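You operate a simulated robot arm through the tools that you are given. There is no shell and no other tool. Be economical: measure what you need, move in short steps, check, and stop when the job is done.

You are at the controls of a simulated robot arm. One attempt, no reset.

## Task
Take the red jug and leave it on the top of the long wooden table. Take the green roller from the grey-top table and leave it on the top of the brown-taped white box. Take the green cone on the grey-top table and put it away in the yellow tray on the long wooden table. Put the fluff ball from the top of the white box nearest the door on top of the small white box there. Fetch the 60 mm pulley from the top of the large brown box and set it on the top of the white box nearest the door. Take the teal cone from the top of the large brown box and put it on the top of the white box nearest the door. The order is free. Set down upright: red jug, green cone, teal cone.

It is judged by the outcome, as a careful person would: the job done as asked, and still so three seconds after it is handed in. It fails if anything else is knocked over, pushed out of place, dropped, spilled or broken.

## Robot
A 6-joint arm with a two-finger parallel gripper on a trunk, on a base that drives. Base frame: it is fixed to the floor where the robot stands at the start and does not move with it; the origin is under the middle of the robot, x ahead of it, y to its left, z up; the surface under the hand at the start is at about z = 0.85. Units: m, degrees, N and s.
With the tool pointing down near the work surface it reaches from about 0.26 to 0.68 m from the robot's upright axis, wherever it stands. Its first joint turns from -166.0 to 166.0 degrees. Places, roughly: fluff ball (6x6x4 cm) [-0.9, -1.3, 0.4]; green cone (10x10x17 cm) [0.4, -0.8, 0.9]; green roller (9x4x4 cm) [0.3, -0.3, 0.9]; pulley [-1.25, -2.25, 1]; red jug (12x8x10 cm) [0.5, -0.1, 0.9]; small white box [-1, -1.75, 0.5]; teal cone (9x9x13 cm) [-1.5, -2.4, 1]; top of the brown-taped white box [-1.9, -1.5, 0.5]; top of the long wooden table [1.5, 1.8, 0.8]; top of the white box nearest the door [-0.9, -1.6, 0.4]; yellow tray on the long wooden table [1.7, 1.6, 0.8]. Payload 1.57 kg.
Tool frame: the origin (TCP) lies between the finger pads and is the grasp point; the fingertips stand 0.03 m ahead of it; z points along the fingers, y is the line along which they close. The gripper opens to 0.11 m. The fingers are 0.024 m wide and 0.012 m thick; the gripper's body (0.048 by 0.112 m) begins 0.078 m behind the TCP.
Orientation is that of the tool frame in the base frame, as a unit quaternion [w, x, y, z]. With the fingers straight down and closing along the base's y, the tool's x points along the base's -x, its y along +y and its z along -z.

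## Interface
- The arm moves only by the tool apply_moves. Its argument "deltas" is one flat list of numbers, 7 for each row, row after row: the shift along the base's x, y, z in units of 40 mm (1.0 is 40 mm), then the turn, a rotation vector about the base's x, y, z in units of 4 degrees (1.0 is 4 degrees), then the opening, from 0 (shut) to 1 (fully open). In form: [x, y, z, rx, ry, rz, gripper, x, y, z, rx, ry, rz, gripper, ...]. A call has 1 to 8 rows; each row shifts and turns the commanded pose from where the row before left it. A call with a number of a shift or a turn outside -1 to 1 is refused whole. A row lasts 0.2 s, in which the tool goes at most 0.05 m and 8.6 degrees; a call with a longer step from one row to the next is refused whole, and so is a gripper value outside its range. A pose out of reach is approached as far as the arm can. The call stops where the force on the tool passes 40 N (or 10 N more than at its start, if that is more) or the arm is blocked; 0.2 s more then pass. Each finger travels about 0.108 m/s and halts on what it meets, pressing with about 21 N; the grip force reading is that of the motor and also rises with nothing between the fingers. The clock runs only during rows and for 0.2 s after the last one: add rows that do not move to give the fingers time. It gives the time, the measured TCP pose, the force on the tool (base axes), the opening and the grip force at its end, in the units of the frame above (readings bear some noise), with the torque about the TCP (base axes, N m) and any sound that the robot's microphone picked up.
- Cameras (640 x 400 px; columns grow to the right, rows downward): "scene" is now at [0.0274, 0.0804, 1.6766]; the picture's right is [-0.78, -0.62, 0.00], its down [-0.48, 0.61, -0.63] and it looks along [0.39, -0.49, -0.78] (base axes); focal length 276 px, centre (320, 200). "wrist" rides on the gripper at [0.07, 0.016, -0.141] in the tool frame; the picture's right is [-0.23, 0.97, 0.00], its down [-0.86, -0.20, -0.48] and it looks along [-0.47, -0.11, 0.88] (tool axes); focal length 222 px, centre (320, 200). There is no depth. A picture from a camera that has moved, and an enlarged one, comes with that camera's place and axes in the base frame and with its lens.
- camera(camera): a new picture of that camera. The clock stands still meanwhile.
- raise_lower(by): slides the trunk up (or, below 0, down) by that many m; the arm and the scene camera ride with it, the base frame stays. It gives what a move gives, with no picture.
- steer(legs): drives the robot by 1 to 6 legs, each [ahead, left, turn to the left] in m, m and degrees, along the robot's own axes; the way and the turn of a leg run together, so that a leg with both is an arc; at most 1.5 m and 180 degrees a leg. The arm and the cameras ride along, it lands a little off, and it stops where it bumps. It gives what a move gives.
- turn_head(pan, tilt): turns the head with the scene camera to pan (to the left, within 120 degrees either way) and tilt (down, from -29 to 69), counted from straight ahead of the robot. It gives what a move gives.
- inspect(camera, box): a new picture of the part [left, top, right, bottom] of that camera's present view, enlarged. The clock stands still meanwhile.
- close_job(): hands the job in; it is judged then, once.

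Work in short steps. Places have to be worked out from the pictures, the camera data and where the tool is seen: move nearer, look again, correct. Check each grasp and each placing, and mend what went wrong. You have 186 turns and 148 pictures in all, those below and enlarged ones among them. Open the gripper and draw the arm clear of the work before you hand the job in, unless the task says otherwise; then end with one line.

The tools are called after ">>>" as name(argument=value, ...) on one line, values as JSON. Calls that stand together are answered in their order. apply_moves: Moves the arm, as the interface text tells. Its arguments: {"type":"object","properties":{"deltas":{"type":"array","items":{"type":"number"}}},"required":["deltas"]} The other tools are called the same way: raise_lower (by) slides the trunk up or down; steer (legs) drives the base; turn_head (pan, tilt) turns the head that bears the scene camera; camera (camera) takes a picture; inspect (camera, box) takes an enlarged picture of a part of a camera's view; close_job () hands the job in.

At the start:

```text
time: 0.0
eef_pos: [0.3582, -0.1746, 1.1579]
tcp_rot: [-0.001, 0.001, 1.0, 0.0]
force: [0.2, 1.5, 0.2]
moment: [0.03, 0.01, -0.03]
finger_gap: 0.1098
gripper_force: 0.1
trunk travel left (down, up): [-0.275, 0.315]
robot x, y, heading: [-0.0033, -0.0025, -0.1]
head pan, tilt: [-51.6, 51.2]
```

scene: 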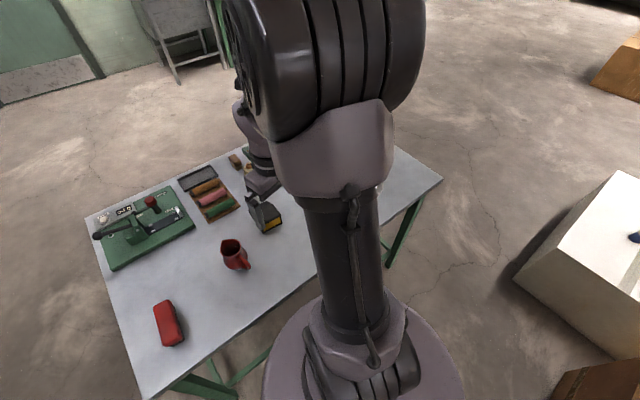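
wrist: 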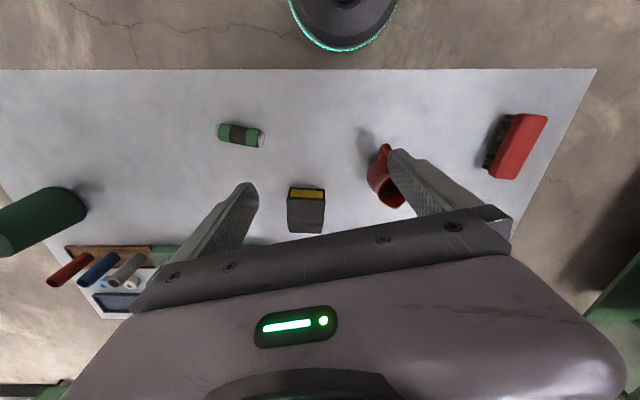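

I'll look around first to map the room before touching anything: start with the left-front, where the long wooden table should be.

>>> turn_head(pan=50, tilt=20)

>>> camera(camera="scene")

>>> turn_head(pan=-115, tilt=30)

>>> camera(camera="scene")

```text
time: 1.8
eef_pos: [0.3574, -0.1738, 1.1588]
tcp_rot: [0.0, 0.001, 1.0, 0.001]
force: [-1.0, -0.2, -0.4]
moment: [-0.01, -0.02, 0.01]
finger_gap: 0.11
gripper_force: 0.0
trunk travel left (down, up): [-0.275, 0.315]
robot x, y, heading: [0.0013, -0.0018, -0.2]
head pan, tilt: [50.0, 20.0]
```

```text
145 pictures are left
camera scene: at [0.0402, 0.2112, 1.7238], right [0.77, -0.64, 0.0], down [-0.22, -0.26, -0.94], along [0.6, 0.72, -0.34], focal length 276 px, centre (320, 200)
```

scene: 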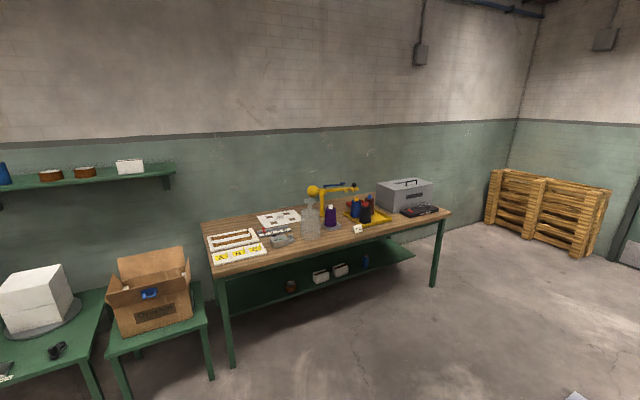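

```text
time: 4.3
eef_pos: [0.3578, -0.1747, 1.1581]
tcp_rot: [-0.001, -0.001, 1.0, 0.0]
force: [-0.3, 0.7, 0.1]
moment: [-0.03, -0.01, -0.02]
finger_gap: 0.1097
gripper_force: 0.1
trunk travel left (down, up): [-0.275, 0.315]
robot x, y, heading: [0.0021, 0.0023, -0.0]
head pan, tilt: [-115.0, 30.0]
```

```text
144 pictures are left
camera scene: at [-0.0579, 0.0579, 1.7077], right [-0.91, 0.42, 0.0], down [0.21, 0.45, -0.87], along [-0.37, -0.79, -0.5], focal length 276 px, centre (320, 200)
```

scene: 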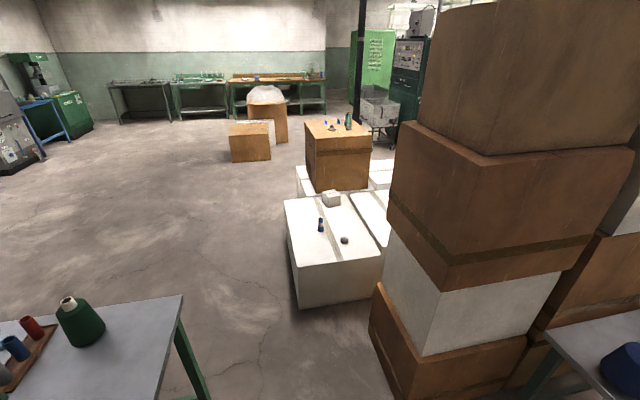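

Inspecting both areas enlarged: the white boxes/brown box first, then the wooden table.

>>> inspect(camera="scene", box=[270, 100, 430, 320])

>>> turn_head(pan=50, tilt=25)

>>> inspect(camera="scene", box=[190, 140, 470, 315])

>>> camera(camera="scene")

```text
1.82 times, centred on (350, 210) of scene
camera zoom: at [-0.0579, 0.0579, 1.7077], right [-0.91, 0.42, 0.0], down [0.21, 0.45, -0.87], along [-0.37, -0.79, -0.5], focal length 501 px, centre (266, 182)
```

zoom: 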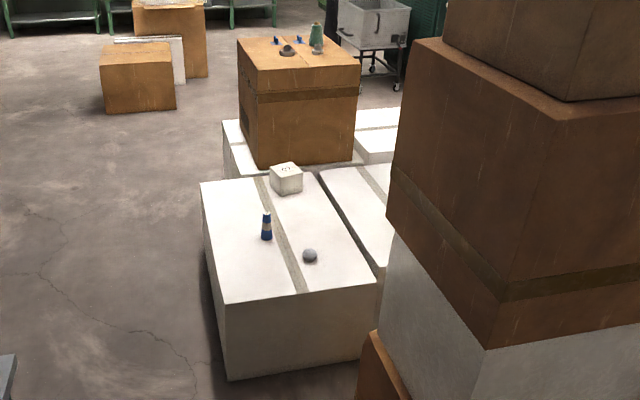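

```text
time: 6.8
eef_pos: [0.3572, -0.1753, 1.1588]
tcp_rot: [0.0, 0.0, 1.0, 0.0]
force: [0.3, -0.4, -0.2]
moment: [-0.02, 0.02, -0.01]
finger_gap: 0.1097
gripper_force: 0.0
trunk travel left (down, up): [-0.275, 0.315]
robot x, y, heading: [0.0007, -0.0004, 0.1]
head pan, tilt: [50.0, 25.0]
```

```text
2.29 times, centred on (330, 228) of scene
camera zoom: at [0.0395, 0.2105, 1.7157], right [0.77, -0.64, 0.0], down [-0.27, -0.32, -0.91], along [0.58, 0.69, -0.42], focal length 630 px, centre (297, 137)
```

zoom: 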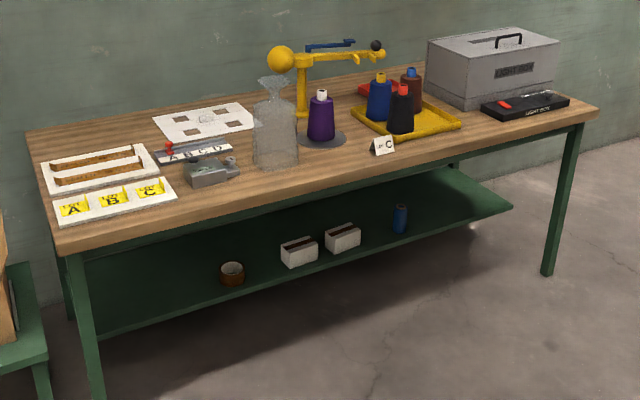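

```text
141 pictures are left
camera scene: at [0.0395, 0.2105, 1.7157], right [0.77, -0.64, 0.0], down [-0.27, -0.32, -0.91], along [0.58, 0.69, -0.42], focal length 276 px, centre (320, 200)
```

scene: 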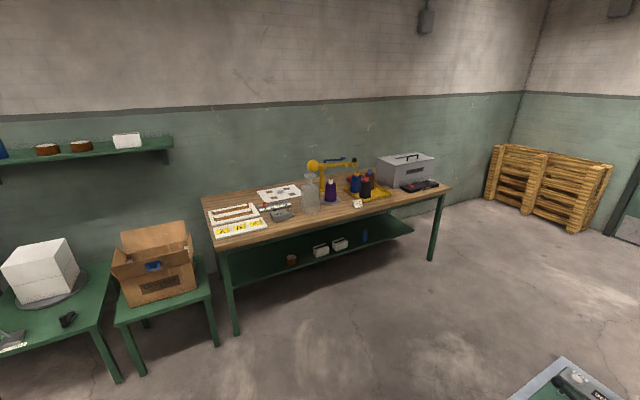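

The layout is clear. I start with the jug, at about (0.50, -0.08), with its handle toward me; I move the gripper above it and check with the wrist camera.

>>> apply_moves(deltas=[0.875, 0.6, -0.4, 0, 0, 0, 1, 0.875, 0.6, -0.4, 0, 0, 0, 1, 0.875, 0.6, -0.4, 0, 0, 0, 1, 0.875, 0.6, -0.4, 0, 0, 0, 1, 0, 0, 0, 0, 0, 0, 1])

>>> camera(camera="wrist")

>>> turn_head(pan=-20, tilt=50)

>>> camera(camera="scene")

```text
time: 8.0
eef_pos: [0.4985, -0.0793, 1.0944]
tcp_rot: [-0.001, -0.001, 1.0, -0.001]
force: [-0.4, 0.4, 0.1]
moment: [0.01, -0.02, 0.04]
finger_gap: 0.11
gripper_force: 0.0
trunk travel left (down, up): [-0.275, 0.315]
robot x, y, heading: [-0.0026, -0.0026, 0.1]
head pan, tilt: [50.0, 25.0]
```

```text
140 pictures are left
camera wrist: at [0.4287, -0.063, 1.2354], right [0.23, 0.97, 0.0], down [0.85, -0.2, 0.48], along [0.47, -0.11, -0.88], focal length 222 px, centre (320, 200)
```

wrist: 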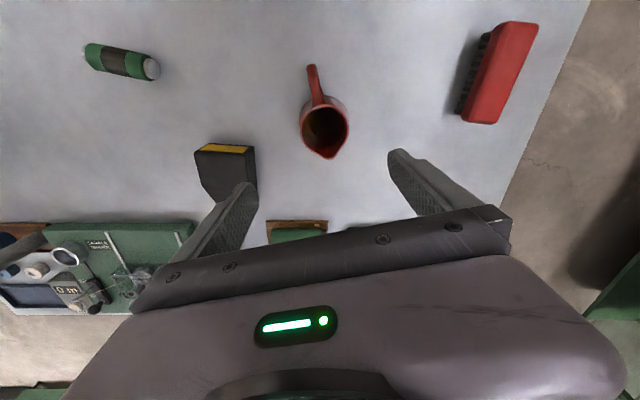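

```text
time: 9.4
eef_pos: [0.4979, -0.079, 1.093]
tcp_rot: [0.0, 0.001, 1.0, 0.0]
force: [0.2, 0.7, 0.0]
moment: [-0.01, -0.02, -0.01]
finger_gap: 0.1101
gripper_force: 0.2
trunk travel left (down, up): [-0.275, 0.315]
robot x, y, heading: [-0.001, -0.0, -0.1]
head pan, tilt: [-20.0, 50.0]
```

```text
139 pictures are left
camera scene: at [0.0527, 0.1136, 1.6782], right [-0.34, -0.94, 0.0], down [-0.72, 0.26, -0.64], along [0.6, -0.22, -0.77], focal length 276 px, centre (320, 200)
```

scene: 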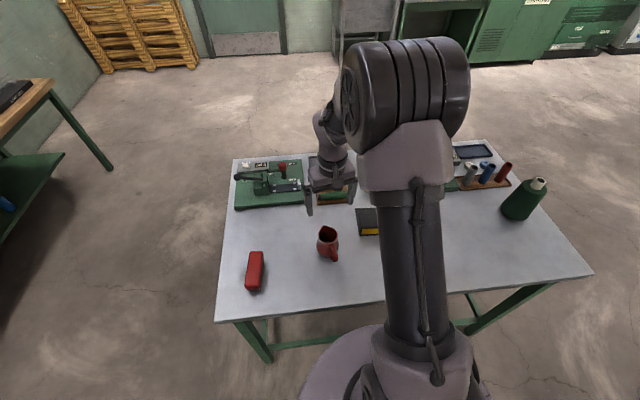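

The jug body is centred at about (0.483, -0.070) with the handle toward -x. I lower around it with the fingers either side along y.

>>> apply_moves(deltas=[-0.38, 0.22, -0.7, 0, 0, 0, 1, 0, 0, -1, 0, 0, 0, 1, 0, 0, -1, 0, 0, 0, 1, 0, 0, -0.6, 0, 0, 0, 1, 0, 0, 0, 0, 0, 0, 1])

>>> camera(camera="wrist")

```text
time: 10.6
eef_pos: [0.4822, -0.0694, 0.9623]
tcp_rot: [0.0, 0.0, 1.0, 0.0]
force: [0.5, 0.3, 0.9]
moment: [0.04, 0.05, 0.0]
finger_gap: 0.1101
gripper_force: 0.2
trunk travel left (down, up): [-0.275, 0.315]
robot x, y, heading: [0.0022, -0.0028, -0.0]
head pan, tilt: [-20.0, 50.0]
```

```text
138 pictures are left
camera wrist: at [0.4127, -0.0545, 1.1034], right [0.23, 0.97, 0.0], down [0.86, -0.2, 0.48], along [0.47, -0.11, -0.88], focal length 222 px, centre (320, 200)
```

wrist: 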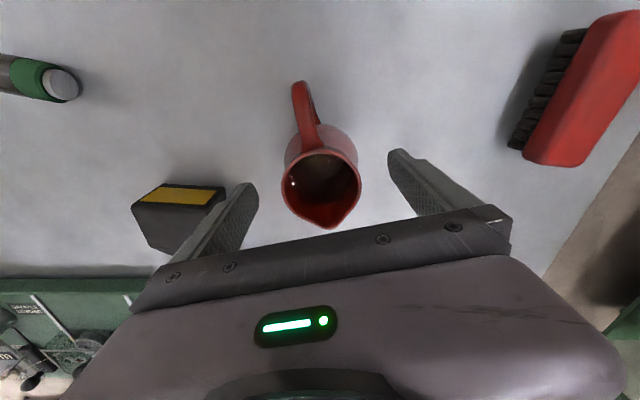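

Aligned. Lower to z≈0.90 and close on the body.

>>> apply_moves(deltas=[0, 0, -0.8, 0, 0, 0, 1, 0, 0, -0.75, 0, 0, 0, 1, 0, 0, 0, 0, 0, 0, 0.5, 0, 0, 0, 0, 0, 0, 0.3, 0, 0, 0, 0, 0, 0, 0.2, 0, 0, 0, 0, 0, 0, 0.2])

>>> camera(camera="wrist")

```text
time: 12.0
eef_pos: [0.4828, -0.0694, 0.9002]
tcp_rot: [0.001, 0.0, 1.0, 0.0]
force: [0.1, 0.0, -0.1]
moment: [0.0, 0.0, -0.02]
finger_gap: 0.0749
gripper_force: 20.9
trunk travel left (down, up): [-0.275, 0.315]
robot x, y, heading: [-0.0012, -0.0004, -0.0]
head pan, tilt: [-20.0, 50.0]
```

```text
137 pictures are left
camera wrist: at [0.4141, -0.0545, 1.0424], right [0.23, 0.97, 0.0], down [0.86, -0.2, 0.48], along [0.47, -0.11, -0.88], focal length 222 px, centre (320, 200)
```

wrist: 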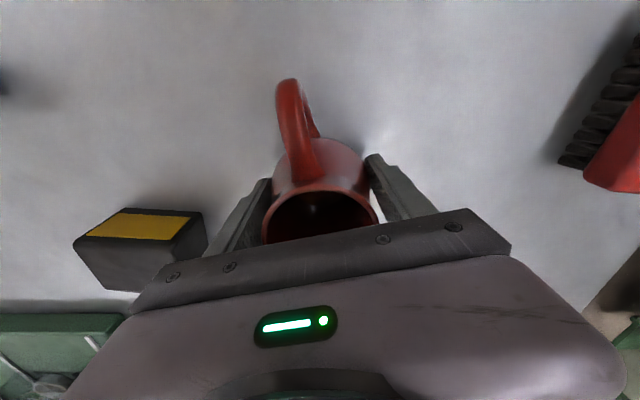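

Firm grip (gap 0.075, 21 N). Lift the jug straight up gently, then retract toward the robot.

>>> apply_moves(deltas=[0, 0, 0.5, 0, 0, 0, 0.2, 0, 0, 0.8, 0, 0, 0, 0.2, 0, 0, 0.9, 0, 0, 0, 0.2, 0, 0, 0.9, 0, 0, 0, 0.2, -0.5, 0, 0.9, 0, 0, 0, 0.2, -0.8, 0, 0.7, 0, 0, 0, 0.2, -0.8, 0, 0.7, 0, 0, 0, 0.2, -0.8, 0, 0.5, 0, 0, 0, 0.2])

>>> camera(camera="wrist")

```text
time: 13.8
eef_pos: [0.3664, -0.0687, 1.1367]
tcp_rot: [0.0, 0.0, 1.0, 0.0]
force: [0.4, 0.2, -3.1]
moment: [0.0, -0.02, -0.01]
finger_gap: 0.0619
gripper_force: 20.8
trunk travel left (down, up): [-0.275, 0.315]
robot x, y, heading: [0.0007, -0.0019, -0.2]
head pan, tilt: [-20.0, 50.0]
```

```text
136 pictures are left
camera wrist: at [0.2968, -0.0526, 1.2783], right [0.23, 0.97, 0.0], down [0.85, -0.2, 0.48], along [0.47, -0.11, -0.88], focal length 222 px, centre (320, 200)
```

wrist: 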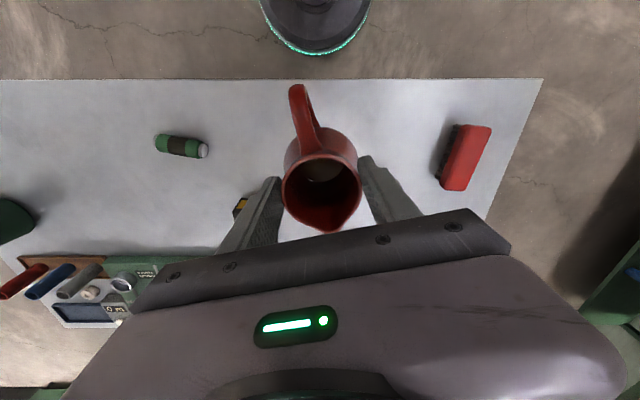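

The gap went from 0.075 to 0.062: the tapered jug slid down in the grip. I check whether it is still slipping.

>>> apply_moves(deltas=[0, 0, 0, 0, 0, 0, 0, 0, 0, 0, 0, 0, 0, 0, 0, 0, 0, 0, 0, 0, 0])

>>> inspect(camera="wrist", box=[220, 60, 440, 240])

>>> inspect(camera="scene", box=[240, 100, 440, 300])

```text
time: 14.6
eef_pos: [0.3677, -0.0682, 1.1363]
tcp_rot: [0.0, 0.0, 1.0, 0.0]
force: [0.7, -1.0, -3.2]
moment: [0.02, -0.01, -0.03]
finger_gap: 0.0619
gripper_force: 21.5
trunk travel left (down, up): [-0.275, 0.315]
robot x, y, heading: [-0.0044, 0.0015, 0.0]
head pan, tilt: [-20.0, 50.0]
```

```text
2.22 times, centred on (330, 150) of wrist
camera zoom: at [0.2982, -0.0528, 1.2778], right [0.23, 0.97, 0.0], down [0.86, -0.2, 0.48], along [0.47, -0.11, -0.88], focal length 494 px, centre (298, 311)
```

zoom: 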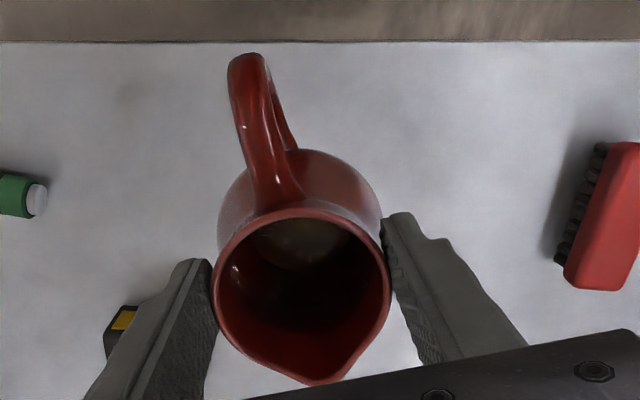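

```text
2.00 times, centred on (340, 200) of scene
camera zoom: at [0.0527, 0.1135, 1.6782], right [-0.34, -0.94, 0.0], down [-0.72, 0.26, -0.64], along [0.6, -0.22, -0.77], focal length 552 px, centre (280, 200)
```

zoom: 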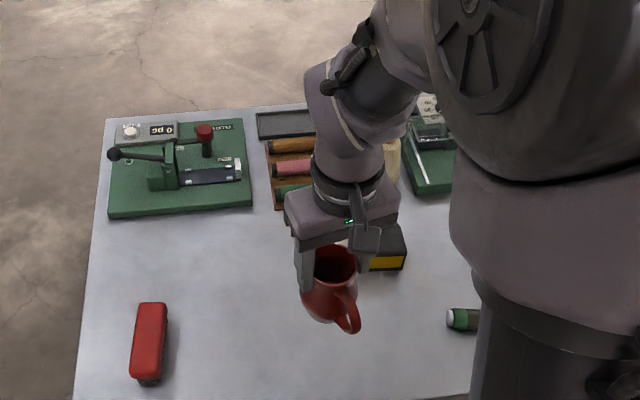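

The jug now hangs steadily at its narrower neck under the rim (gap constant, 3.2 N weight), rim at TCP level, so its bottom is about 0.10 below TCP. I drive carefully: sideways left first, then ahead.

>>> steer(legs=[[0, 0.5, 0], [0, 0.4, 0]])

>>> turn_head(pan=40, tilt=35)

>>> camera(camera="scene")

```text
time: 19.7
eef_pos: [0.3676, 0.8363, 1.1365]
tcp_rot: [0.0, 0.001, 1.0, 0.001]
force: [0.4, 1.1, -2.4]
moment: [-0.01, -0.01, -0.02]
finger_gap: 0.0619
gripper_force: 20.9
trunk travel left (down, up): [-0.275, 0.315]
robot x, y, heading: [0.0004, 0.9054, -0.0]
head pan, tilt: [-20.0, 50.0]
```

```text
time: 21.0
eef_pos: [0.368, 0.8362, 1.1374]
tcp_rot: [0.001, 0.001, 1.0, 0.0]
force: [0.7, 0.3, -2.6]
moment: [0.0, -0.05, -0.04]
finger_gap: 0.0619
gripper_force: 21.4
trunk travel left (down, up): [-0.275, 0.315]
robot x, y, heading: [-0.0002, 0.9047, -0.3]
head pan, tilt: [40.0, 35.0]
```

```text
133 pictures are left
camera scene: at [0.0484, 1.1017, 1.6999], right [0.64, -0.77, 0.0], down [-0.44, -0.37, -0.82], along [0.63, 0.52, -0.57], focal length 276 px, centre (320, 200)
```

scene: 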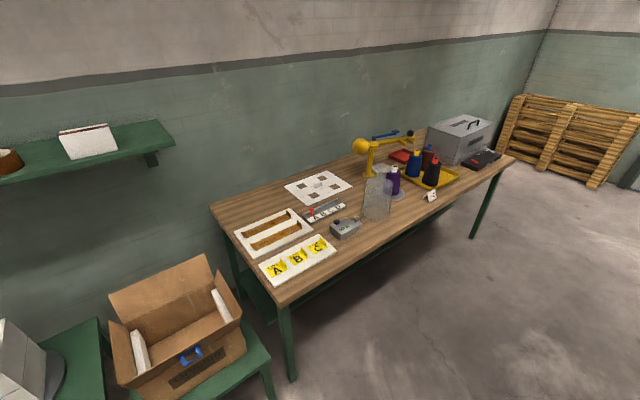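

Clear path along the table front. Drive ahead 1.2 m, then turn left 78° to face the table.

>>> steer(legs=[[0.6, 0, 0], [0.6, 0, 0], [0, 0, 78]])

>>> turn_head(pan=15, tilt=50)

>>> camera(camera="scene")

>>> camera(camera="wrist")

```text
time: 30.7
eef_pos: [1.3316, 1.2599, 1.1351]
tcp_rot: [0.0, -0.636, 0.772, 0.0]
force: [0.7, -0.3, -2.0]
moment: [0.02, -0.01, 0.0]
finger_gap: 0.0619
gripper_force: 21.1
trunk travel left (down, up): [-0.275, 0.315]
robot x, y, heading: [1.1935, 0.9155, 79.0]
head pan, tilt: [40.0, 35.0]
```

```text
time: 31.6
eef_pos: [1.3301, 1.2608, 1.1366]
tcp_rot: [0.0, -0.635, 0.772, 0.001]
force: [1.1, 0.6, -4.0]
moment: [0.01, 0.0, -0.03]
finger_gap: 0.0619
gripper_force: 20.7
trunk travel left (down, up): [-0.275, 0.315]
robot x, y, heading: [1.197, 0.9146, 78.7]
head pan, tilt: [15.0, 50.0]
```

```text
132 pictures are left
camera scene: at [1.0468, 0.9966, 1.6782], right [1.0, 0.07, 0.0], down [0.05, -0.76, -0.64], along [-0.04, 0.64, -0.77], focal length 276 px, centre (320, 200)
```

scene: 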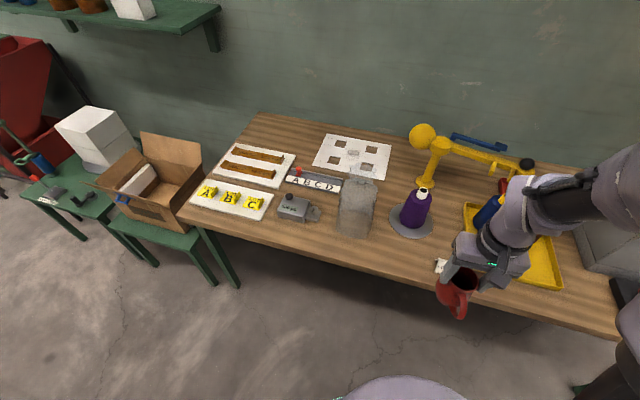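

```text
131 pictures are left
camera wrist: at [1.302, 1.1942, 1.2778], right [-0.91, 0.41, 0.0], down [0.36, 0.8, 0.48], along [0.2, 0.44, -0.88], focal length 222 px, centre (320, 200)
```

wrist: 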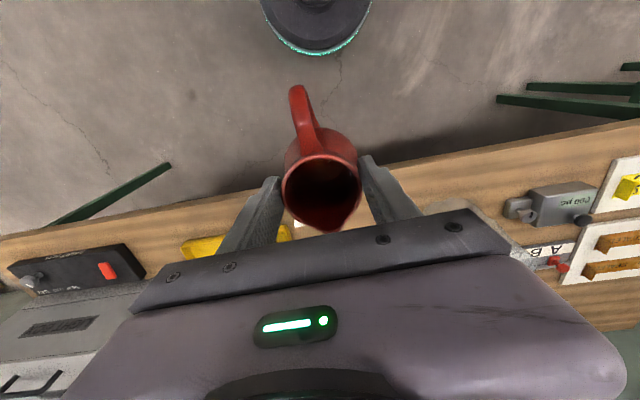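

Table front edge here is about y=1.43; a free spot lies in front of the purple cone's mat, around (1.29, 1.515). I move the jug over it, keeping height.

>>> apply_moves(deltas=[-0.143, 0.7, 0, 0, 0, 0, 0, -0.143, 0.95, 0, 0, 0, 0, 0, -0.143, 0.95, 0, 0, 0, 0, 0, -0.143, 0.95, 0, 0, 0, 0, 0, -0.143, 0.95, 0, 0, 0, 0, 0, -0.143, 0.95, 0, 0, 0, 0, 0, -0.143, 0.9, 0, 0, 0, 0, 0, 0, 0, -0.8, 0, 0, 0, 0])

>>> camera(camera="wrist")

>>> turn_head(pan=0, tilt=50)

>>> camera(camera="scene")

```text
time: 33.4
eef_pos: [1.2921, 1.5149, 1.1037]
tcp_rot: [-0.001, -0.636, 0.772, -0.001]
force: [0.4, 0.7, -3.9]
moment: [0.03, -0.01, -0.01]
finger_gap: 0.062
gripper_force: 20.4
trunk travel left (down, up): [-0.275, 0.315]
robot x, y, heading: [1.1906, 0.9114, 78.7]
head pan, tilt: [15.0, 50.0]
```

```text
130 pictures are left
camera wrist: at [1.2631, 1.4495, 1.2452], right [-0.91, 0.41, 0.0], down [0.36, 0.8, 0.48], along [0.2, 0.44, -0.88], focal length 222 px, centre (320, 200)
```

wrist: 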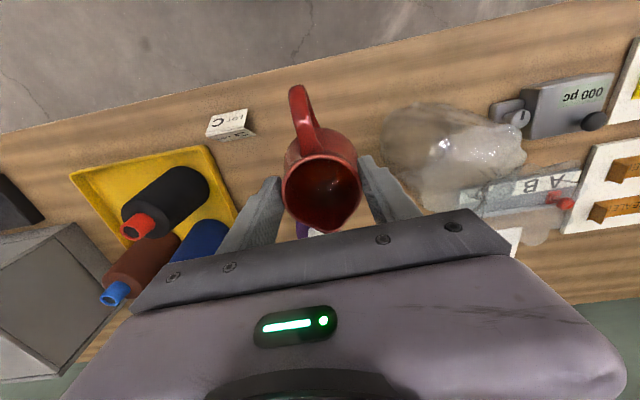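

```text
time: 34.2
eef_pos: [1.2915, 1.5149, 1.1049]
tcp_rot: [0.0, -0.635, 0.772, 0.0]
force: [-0.8, -0.8, -2.5]
moment: [-0.01, 0.02, 0.0]
finger_gap: 0.0621
gripper_force: 21.0
trunk travel left (down, up): [-0.275, 0.315]
robot x, y, heading: [1.1968, 0.9115, 79.0]
head pan, tilt: [0.0, 50.0]
```

```text
129 pictures are left
camera scene: at [1.0669, 0.9955, 1.6782], right [0.98, -0.19, 0.0], down [-0.15, -0.75, -0.64], along [0.12, 0.63, -0.77], focal length 276 px, centre (320, 200)
```

scene: 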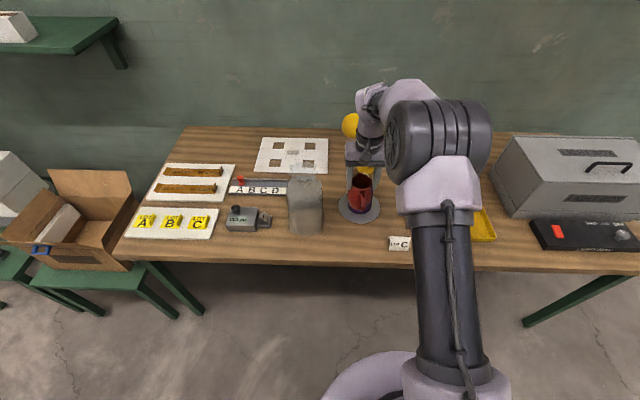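

The spot is clear: ~6 cm to the front edge, mat just behind. Nudge slightly left/back and lower to just above the table.

>>> apply_moves(deltas=[-0.25, 0.25, -0.6, 0, 0, 0, 0, 0, 0, -0.9, 0, 0, 0, 0, 0, 0, -0.9, 0, 0, 0, 0, 0, 0, -0.9, 0, 0, 0, 0, 0, 0, -0.9, 0, 0, 0, 0, 0, 0, -0.3, 0, 0, 0, 0, 0, 0, 0, 0, 0, 0, 0])

>>> camera(camera="wrist")

>>> inspect(camera="scene", box=[270, 130, 430, 260])

```text
time: 35.8
eef_pos: [1.2812, 1.5238, 0.9243]
tcp_rot: [-0.001, -0.636, 0.772, 0.0]
force: [0.4, 0.5, -3.9]
moment: [0.02, -0.03, 0.03]
finger_gap: 0.0618
gripper_force: 20.2
trunk travel left (down, up): [-0.275, 0.315]
robot x, y, heading: [1.1921, 0.9136, 78.7]
head pan, tilt: [0.0, 50.0]
```

```text
128 pictures are left
camera wrist: at [1.2514, 1.4579, 1.0654], right [-0.91, 0.41, 0.0], down [0.36, 0.8, 0.48], along [0.2, 0.44, -0.88], focal length 222 px, centre (320, 200)
```

wrist: 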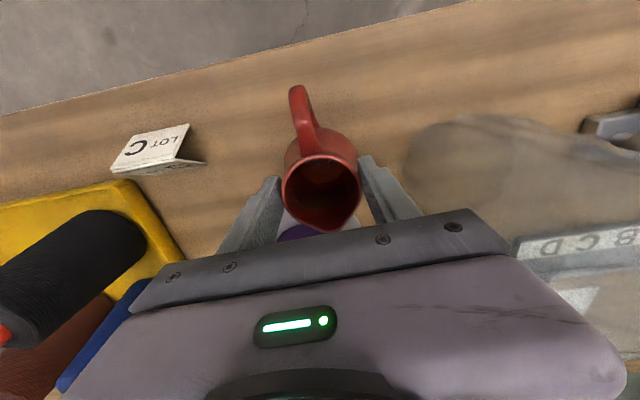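

```text
3.08 times, centred on (350, 195) of scene
camera zoom: at [1.0669, 0.9955, 1.6782], right [0.98, -0.19, 0.0], down [-0.15, -0.75, -0.64], along [0.12, 0.63, -0.77], focal length 848 px, centre (228, 215)
```

zoom: 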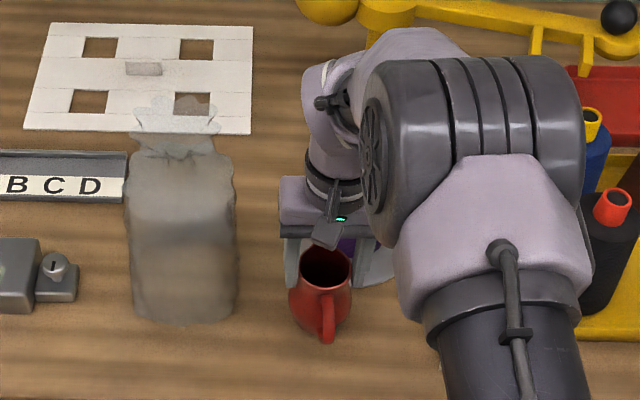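

About 2 cm above the table. Lower in small steps and watch the vertical force.

>>> apply_moves(deltas=[0, 0, -0.15, 0, 0, 0, 0, 0, 0, -0.15, 0, 0, 0, 0, 0, 0, -0.15, 0, 0, 0, 0, 0, 0, 0, 0, 0, 0, 0])

```text
time: 36.8
eef_pos: [1.2794, 1.523, 0.9077]
tcp_rot: [0.001, -0.636, 0.772, 0.001]
force: [0.3, 0.5, 12.9]
moment: [-0.16, 0.1, -0.03]
finger_gap: 0.0617
gripper_force: 21.3
trunk travel left (down, up): [-0.275, 0.315]
robot x, y, heading: [1.1907, 0.9115, 78.8]
head pan, tilt: [0.0, 50.0]
```

Contact with the table (13 N up). Ease off a touch and open gently.

>>> apply_moves(deltas=[0, 0, 0.04, 0, 0, 0, 0, 0, 0, 0, 0, 0, 0, 0.6, 0, 0, 0, 0, 0, 0, 0.72, 0, 0, 0, 0, 0, 0, 0.8, 0, 0, 0, 0, 0, 0, 0.8])

>>> camera(camera="wrist")

```text
time: 38.0
eef_pos: [1.2804, 1.5234, 0.9082]
tcp_rot: [0.0, -0.635, 0.772, 0.001]
force: [0.6, -0.8, -0.8]
moment: [0.02, 0.0, 0.0]
finger_gap: 0.088
gripper_force: 0.0
trunk travel left (down, up): [-0.275, 0.315]
robot x, y, heading: [1.1867, 0.9117, 78.9]
head pan, tilt: [0.0, 50.0]
```

```text
126 pictures are left
camera wrist: at [1.2518, 1.4576, 1.0496], right [-0.91, 0.41, 0.0], down [0.36, 0.8, 0.48], along [0.2, 0.44, -0.88], focal length 222 px, centre (320, 200)
```

wrist: 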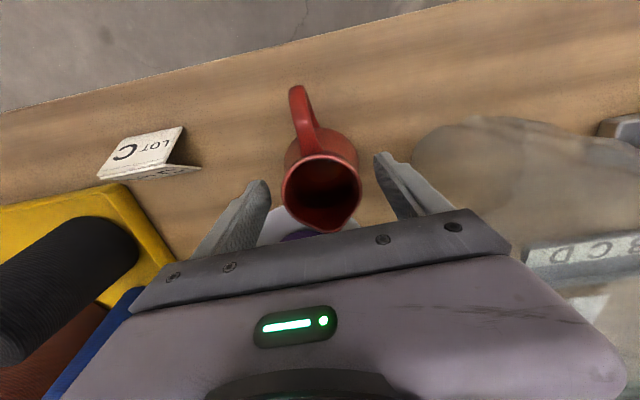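

Jug stands on the table. Lift straight up, then retract and verify, also surveying the tray.

>>> apply_moves(deltas=[0, 0, 0.7, 0, 0, 0, 0.8, 0, 0, 1, 0, 0, 0, 0.8, 0, 0, 1, 0, 0, 0, 0.8, 0, 0, 1, 0, 0, 0, 0.8, 0, 0, 1, 0, 0, 0, 0.8, 0, -0.9, 0.7, 0, 0, 0, 0.8, 0, -1, 0.5, 0, 0, 0, 0.9, 0, -1, 0, 0, 0, 0, 1])

>>> apply_moves(deltas=[0, -1, 0, 0, 0, 0, 1, 0, -1, 0, 0, 0, 0, 1, 0, -1, 0, 0, 0, 0, 1])

>>> turn_head(pan=-35, tilt=45)

>>> camera(camera="scene")

>>> camera(camera="wrist")

```text
time: 39.8
eef_pos: [1.282, 1.4068, 1.1439]
tcp_rot: [0.0, -0.636, 0.772, 0.001]
force: [-0.1, 0.2, 0.0]
moment: [0.03, -0.02, -0.03]
finger_gap: 0.1099
gripper_force: 0.0
trunk travel left (down, up): [-0.275, 0.315]
robot x, y, heading: [1.1925, 0.9111, 78.6]
head pan, tilt: [0.0, 50.0]
```

```text
time: 40.6
eef_pos: [1.2814, 1.2871, 1.1464]
tcp_rot: [0.002, -0.635, 0.772, 0.0]
force: [-0.4, 0.2, 0.3]
moment: [0.02, -0.04, 0.02]
finger_gap: 0.11
gripper_force: 0.0
trunk travel left (down, up): [-0.275, 0.315]
robot x, y, heading: [1.1941, 0.9095, 79.0]
head pan, tilt: [0.0, 50.0]
```

```text
time: 41.6
eef_pos: [1.2796, 1.2891, 1.1447]
tcp_rot: [0.0, -0.635, 0.772, 0.0]
force: [-0.3, -0.6, -0.3]
moment: [-0.01, 0.03, -0.02]
finger_gap: 0.1099
gripper_force: 0.1
trunk travel left (down, up): [-0.275, 0.315]
robot x, y, heading: [1.1919, 0.9134, 78.7]
head pan, tilt: [-35.0, 45.0]
```

```text
125 pictures are left
camera scene: at [1.1106, 0.9761, 1.6851], right [0.69, -0.72, 0.0], down [-0.51, -0.49, -0.71], along [0.51, 0.49, -0.71], focal length 276 px, centre (320, 200)
```

scene: 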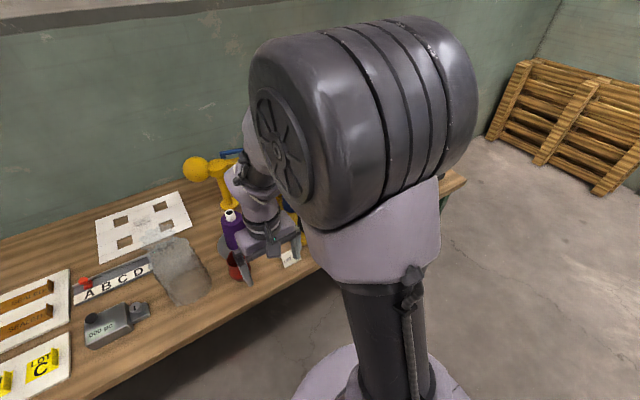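

```text
124 pictures are left
camera wrist: at [1.252, 1.2236, 1.2863], right [-0.91, 0.41, 0.0], down [0.36, 0.8, 0.48], along [0.2, 0.44, -0.88], focal length 222 px, centre (320, 200)
```

wrist: 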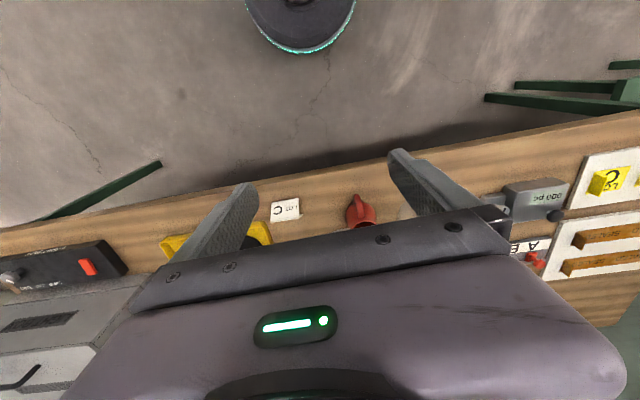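

Jug is standing well on the table. Now drive back to the grey table for the green cone: turn to heading 0, reverse, then strafe right along the table's near edge.

>>> steer(legs=[[0, 0, -79], [-0.7, 0, 0], [-0.64, 0, 0], [0, -0.8, 0], [0, -0.8, 0], [0, 0, -12]])

>>> camera(camera="wrist")

>>> turn_head(pan=15, tilt=45)

>>> camera(camera="scene")

```text
time: 60.5
eef_pos: [0.264, -0.7688, 1.1446]
tcp_rot: [0.0, 0.084, 0.996, -0.001]
force: [0.8, -0.1, -0.1]
moment: [0.02, 0.01, -0.02]
finger_gap: 0.1102
gripper_force: 0.1
trunk travel left (down, up): [-0.275, 0.315]
robot x, y, heading: [-0.1167, -0.6867, -9.7]
head pan, tilt: [-35.0, 45.0]
```

```text
123 pictures are left
camera wrist: at [0.1984, -0.7406, 1.2864], right [0.39, 0.92, 0.0], down [0.81, -0.34, 0.48], along [0.44, -0.18, -0.88], focal length 222 px, centre (320, 200)
```

wrist: 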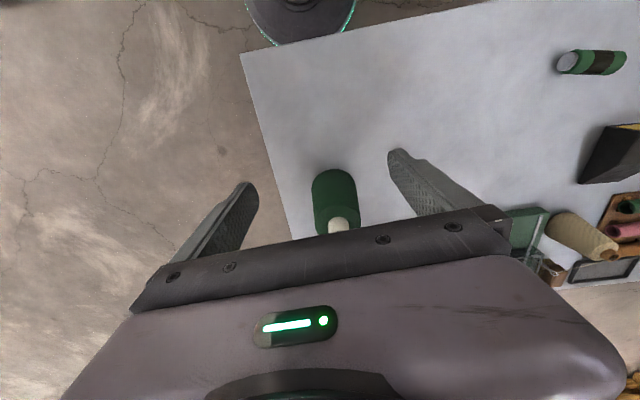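

```text
time: 61.6
eef_pos: [0.2637, -0.7672, 1.145]
tcp_rot: [0.0, 0.084, 0.996, 0.0]
force: [0.2, -0.5, -0.5]
moment: [0.05, -0.04, 0.02]
finger_gap: 0.11
gripper_force: 0.0
trunk travel left (down, up): [-0.275, 0.315]
robot x, y, heading: [-0.1164, -0.6901, -9.7]
head pan, tilt: [15.0, 45.0]
```

```text
122 pictures are left
camera scene: at [-0.0299, -0.5404, 1.6851], right [0.09, -1.0, 0.0], down [-0.7, -0.07, -0.71], along [0.7, 0.07, -0.71], focal length 276 px, centre (320, 200)
```

scene: 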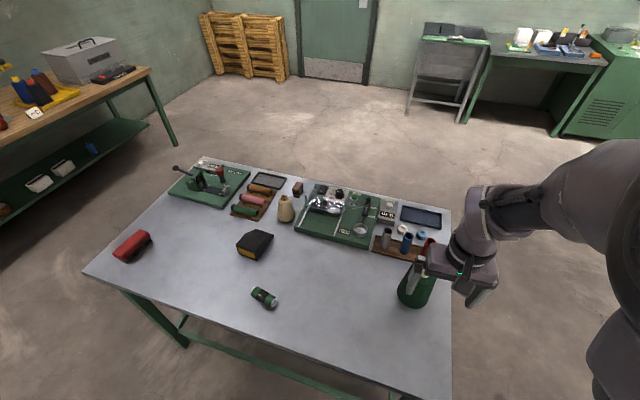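

Cone axis is about (0.39, -0.787). Zoom in to judge its shape before choosing where to grip.

>>> inspect(camera="scene", box=[370, 220, 490, 320])

>>> inspect(camera="wrist", box=[260, 140, 420, 260])

```text
4.00 times, centred on (430, 270) of scene
camera zoom: at [-0.0299, -0.5404, 1.6851], right [0.09, -1.0, 0.0], down [-0.7, -0.07, -0.71], along [0.7, 0.07, -0.71], focal length 1103 px, centre (-120, -80)
```

zoom: 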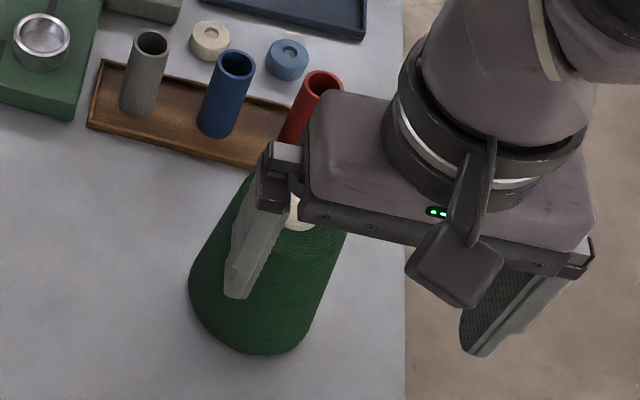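

```text
3.33 times, centred on (340, 200) of wrist
camera zoom: at [0.1984, -0.7404, 1.2864], right [0.39, 0.92, 0.0], down [0.81, -0.34, 0.48], along [0.44, -0.19, -0.88], focal length 740 px, centre (253, 200)
```

zoom: 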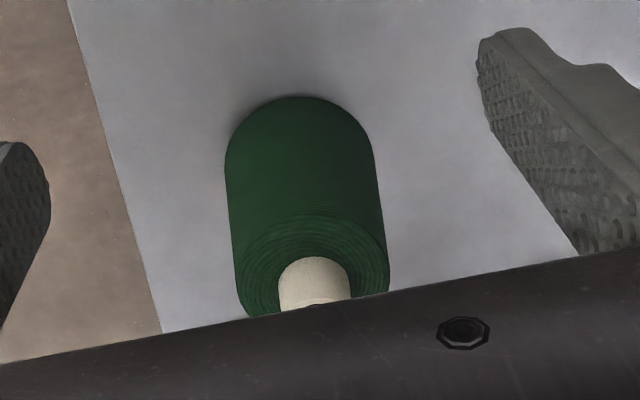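

The cone has a white cylindrical core (~2.6 cm) protruding at top – grip that to avoid the taper. Move over it with tips still above.

>>> apply_moves(deltas=[0.75, -0.12, 0, 0, 0, 0, 1, 0.75, -0.12, 0, 0, 0, 0, 1, 0.75, -0.12, 0, 0, 0, 0, 1, 0.75, -0.12, -0.5, 0, 0, 0, 1, 0, 0, 0, 0, 0, 0, 1])

>>> camera(camera="wrist")

>>> inspect(camera="scene", box=[370, 200, 510, 320])

```text
time: 62.9
eef_pos: [0.3829, -0.7861, 1.1229]
tcp_rot: [0.0, 0.084, 0.996, 0.0]
force: [-0.2, -0.4, -0.6]
moment: [0.02, 0.03, -0.03]
finger_gap: 0.1101
gripper_force: 0.1
trunk travel left (down, up): [-0.275, 0.315]
robot x, y, heading: [-0.1182, -0.6867, -9.6]
head pan, tilt: [15.0, 45.0]
```

```text
119 pictures are left
camera wrist: at [0.3172, -0.7591, 1.2644], right [0.39, 0.92, 0.0], down [0.81, -0.34, 0.48], along [0.44, -0.18, -0.88], focal length 222 px, centre (320, 200)
```

wrist: 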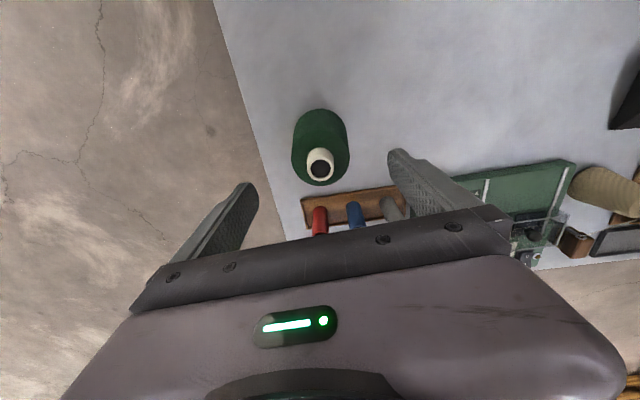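

```text
3.33 times, centred on (440, 260) of scene
camera zoom: at [-0.0308, -0.5402, 1.6852], right [0.09, -1.0, 0.0], down [-0.7, -0.07, -0.71], along [0.7, 0.07, -0.71], focal length 919 px, centre (-80, 0)
```

zoom: 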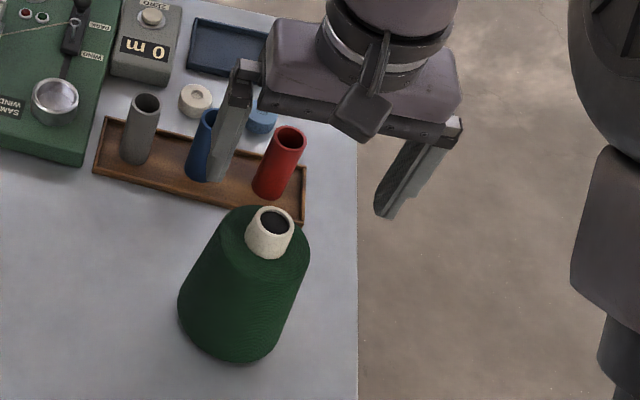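

Core at (0.397, -0.791), top z≈1.02, protruding ~2.5 cm. Center, lower to TCP z≈1.03 and close.

>>> apply_moves(deltas=[0.35, -0.12, -0.3, 0, 0, 0, 1, 0, 0, -0.8, 0, 0, 0, 0.8, 0, 0, -0.7, 0, 0, 0, 0.7, 0, 0, -0.52, 0, 0, 0, 0.7, 0, 0, 0, 0, 0, 0, 0.6])

>>> camera(camera="wrist")

>>> inspect(camera="scene", box=[370, 200, 510, 320])

```text
time: 64.0
eef_pos: [0.3981, -0.7916, 1.0296]
tcp_rot: [0.0, 0.084, 0.996, 0.001]
force: [-0.2, -0.2, -0.2]
moment: [-0.01, -0.01, 0.02]
finger_gap: 0.0659
gripper_force: 0.0
trunk travel left (down, up): [-0.275, 0.315]
robot x, y, heading: [-0.1138, -0.6899, -9.9]
head pan, tilt: [15.0, 45.0]
```

```text
117 pictures are left
camera wrist: at [0.3322, -0.7639, 1.1719], right [0.39, 0.92, 0.0], down [0.81, -0.34, 0.48], along [0.44, -0.18, -0.88], focal length 222 px, centre (320, 200)
```

wrist: 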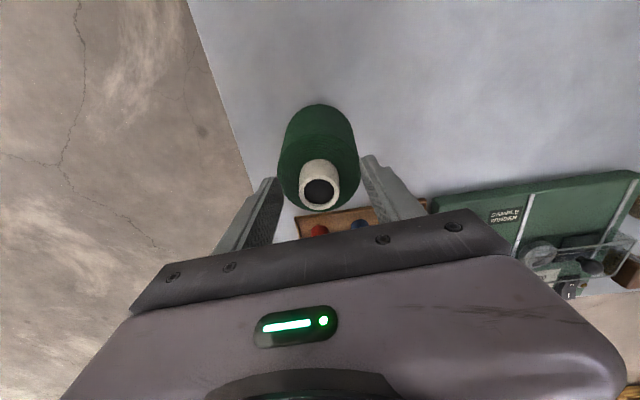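

```text
3.33 times, centred on (440, 260) of scene
camera zoom: at [-0.0301, -0.5403, 1.6851], right [0.09, -1.0, 0.0], down [-0.7, -0.07, -0.71], along [0.7, 0.07, -0.71], focal length 919 px, centre (-80, 0)
```

zoom: 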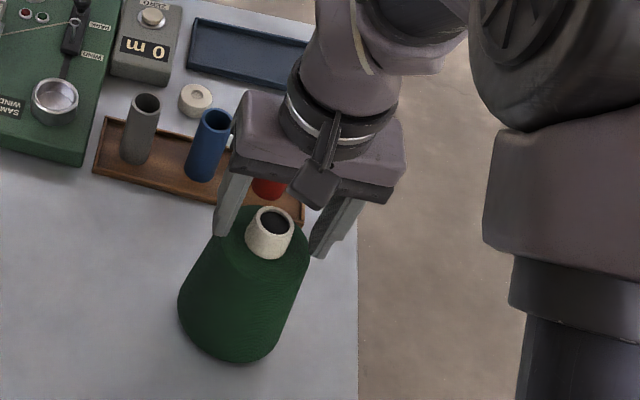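

Centred with core between the fingertips. Close on it.

>>> apply_moves(deltas=[0, 0, 0, 0, 0, 0, 0.4, 0, 0, 0, 0, 0, 0, 0.2, 0, 0, 0, 0, 0, 0, 0, 0, 0, 0, 0, 0, 0, 0])

>>> inspect(camera="scene", box=[370, 200, 510, 320])

```text
time: 65.0
eef_pos: [0.3976, -0.7907, 1.0307]
tcp_rot: [0.0, 0.084, 0.996, 0.0]
force: [-0.5, -0.9, -0.2]
moment: [-0.03, -0.07, 0.02]
finger_gap: 0.0322
gripper_force: 20.8
trunk travel left (down, up): [-0.275, 0.315]
robot x, y, heading: [-0.1101, -0.6907, -9.9]
head pan, tilt: [15.0, 45.0]
```

```text
3.33 times, centred on (440, 260) of scene
camera zoom: at [-0.03, -0.5405, 1.6851], right [0.09, -1.0, 0.0], down [-0.7, -0.07, -0.71], along [0.7, 0.07, -0.71], focal length 919 px, centre (-80, 0)
```

zoom: 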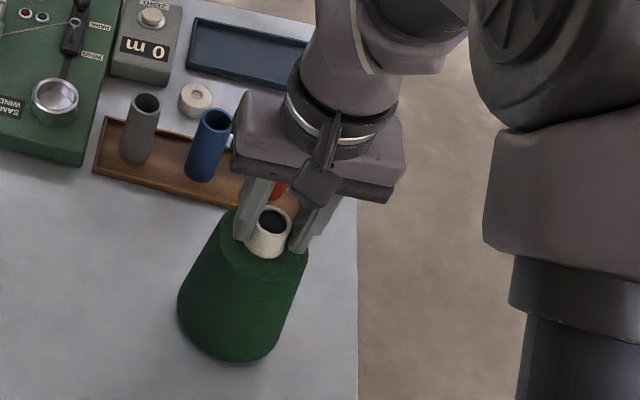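

Gripped the core (gap 0.032). Test-lift slowly by 2 cm and check for slipping.

>>> apply_moves(deltas=[0, 0, 0.12, 0, 0, 0, 0, 0, 0, 0.12, 0, 0, 0, 0, 0, 0, 0.12, 0, 0, 0, 0, 0, 0, 0.12, 0, 0, 0, 0, 0, 0, 0.12, 0, 0, 0, 0, 0, 0, 0, 0, 0, 0, 0, 0, 0, 0, 0, 0, 0, 0])

>>> inspect(camera="scene", box=[370, 200, 510, 320])

```text
time: 66.7
eef_pos: [0.3979, -0.7917, 1.0561]
tcp_rot: [0.0, 0.083, 0.997, 0.0]
force: [0.6, 0.3, -5.1]
moment: [0.02, 0.02, 0.0]
finger_gap: 0.0322
gripper_force: 21.5
trunk travel left (down, up): [-0.275, 0.315]
robot x, y, heading: [-0.114, -0.6909, -9.6]
head pan, tilt: [15.0, 45.0]
```

```text
3.33 times, centred on (440, 260) of scene
camera zoom: at [-0.0294, -0.5404, 1.6851], right [0.09, -1.0, 0.0], down [-0.7, -0.07, -0.71], along [0.7, 0.07, -0.71], focal length 919 px, centre (-80, 0)
```

zoom: 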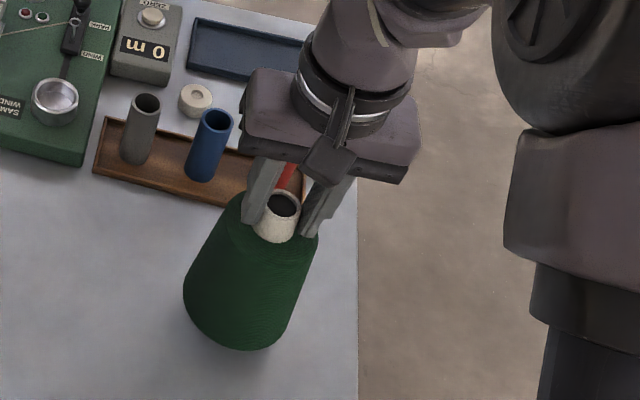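

Solid, no slip, 5 N. Lift to z≈1.25 and retract.

>>> apply_moves(deltas=[0, 0, 0.4, 0, 0, 0, 0, 0, 0, 0.8, 0, 0, 0, 0, 0, 0, 0.8, 0, 0, 0, 0, -0.5, 0.08, 0.8, 0, 0, 0, 0, -0.7, 0.12, 0.7, 0, 0, 0, 0, -0.7, 0.12, 0.7, 0, 0, 0, 0, -0.6, 0.1, 0.6, 0, 0, 0, 0, 0, 0, 0, 0, 0, 0, 0])

>>> camera(camera="wrist")

```text
time: 68.5
eef_pos: [0.2991, -0.7757, 1.2488]
tcp_rot: [0.0, 0.084, 0.996, 0.001]
force: [0.2, 0.7, -5.1]
moment: [0.01, 0.03, 0.02]
finger_gap: 0.0321
gripper_force: 20.8
trunk travel left (down, up): [-0.275, 0.315]
robot x, y, heading: [-0.1154, -0.6872, -9.5]
head pan, tilt: [15.0, 45.0]
```

```text
113 pictures are left
camera wrist: at [0.2325, -0.7488, 1.3899], right [0.39, 0.92, 0.0], down [0.81, -0.34, 0.48], along [0.44, -0.18, -0.88], focal length 222 px, centre (320, 200)
```

wrist: 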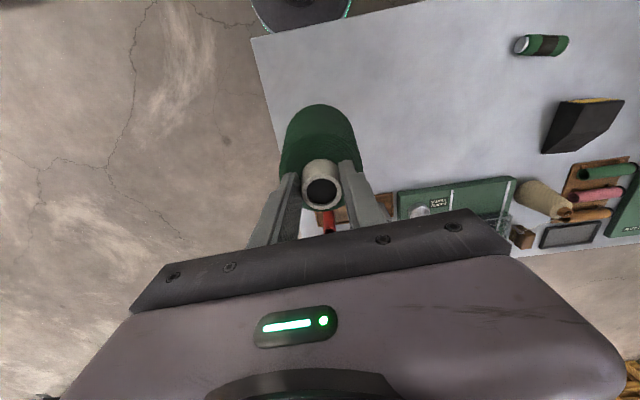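

Carrying well. Drive to the tray's side of the wooden table.

>>> steer(legs=[[0, 0, 9.6], [0, 0.8, 0], [0, 0.8, 0], [0.9, 0, 0], [0.9, 0, 0], [0, 0, 79]])

>>> turn_head(pan=30, tilt=50)

>>> camera(camera="scene")

>>> camera(camera="wrist")

```text
time: 89.5
eef_pos: [1.79, 1.3061, 1.2487]
tcp_rot: [0.0, -0.619, 0.785, 0.0]
force: [0.7, 0.7, -5.4]
moment: [-0.04, -0.02, 0.0]
finger_gap: 0.0319
gripper_force: 21.3
trunk travel left (down, up): [-0.275, 0.315]
robot x, y, heading: [1.6749, 0.899, 76.5]
head pan, tilt: [15.0, 45.0]
```

```text
time: 90.2
eef_pos: [1.7894, 1.3062, 1.2487]
tcp_rot: [0.0, -0.619, 0.786, -0.001]
force: [0.7, -0.7, -5.2]
moment: [-0.05, -0.02, 0.02]
finger_gap: 0.0323
gripper_force: 20.4
trunk travel left (down, up): [-0.275, 0.315]
robot x, y, heading: [1.6687, 0.8993, 76.7]
head pan, tilt: [30.0, 50.0]
```

```text
112 pictures are left
camera scene: at [1.5117, 0.9888, 1.6782], right [0.96, 0.28, 0.0], down [0.22, -0.74, -0.64], along [-0.18, 0.62, -0.77], focal length 276 px, centre (320, 200)
```

scene: 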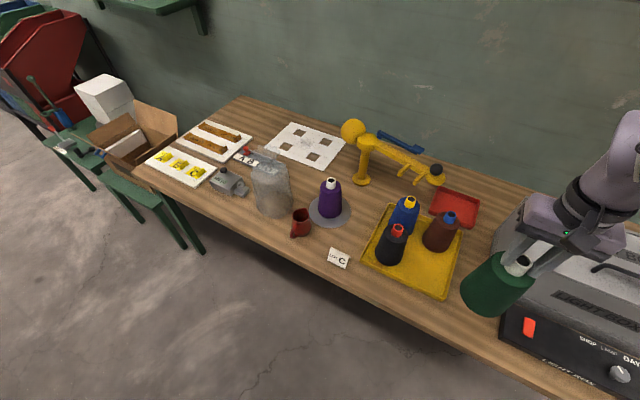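

```text
111 pictures are left
camera wrist: at [1.7571, 1.2421, 1.3899], right [-0.89, 0.45, 0.0], down [0.4, 0.78, 0.48], along [0.22, 0.43, -0.88], focal length 222 px, centre (320, 200)
```

wrist: 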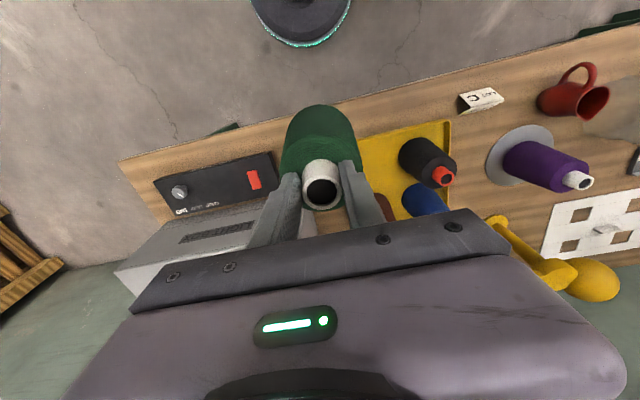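

Zoom on the tray to compute its free corner.

>>> inspect(camera="scene", box=[340, 180, 500, 310])

```text
3.08 times, centred on (420, 245) of scene
camera zoom: at [1.5117, 0.9888, 1.6782], right [0.96, 0.28, 0.0], down [0.22, -0.74, -0.64], along [-0.18, 0.62, -0.77], focal length 848 px, centre (12, 62)
```

zoom: 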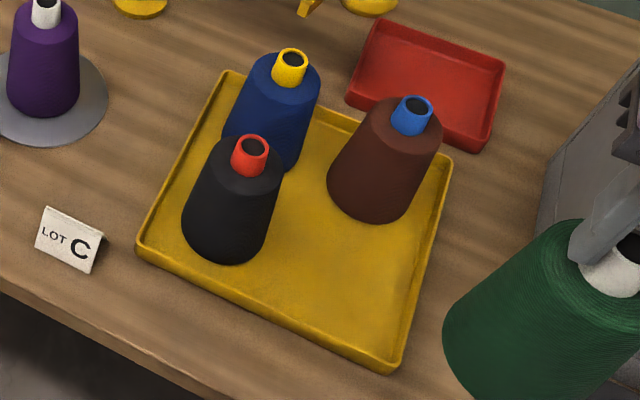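

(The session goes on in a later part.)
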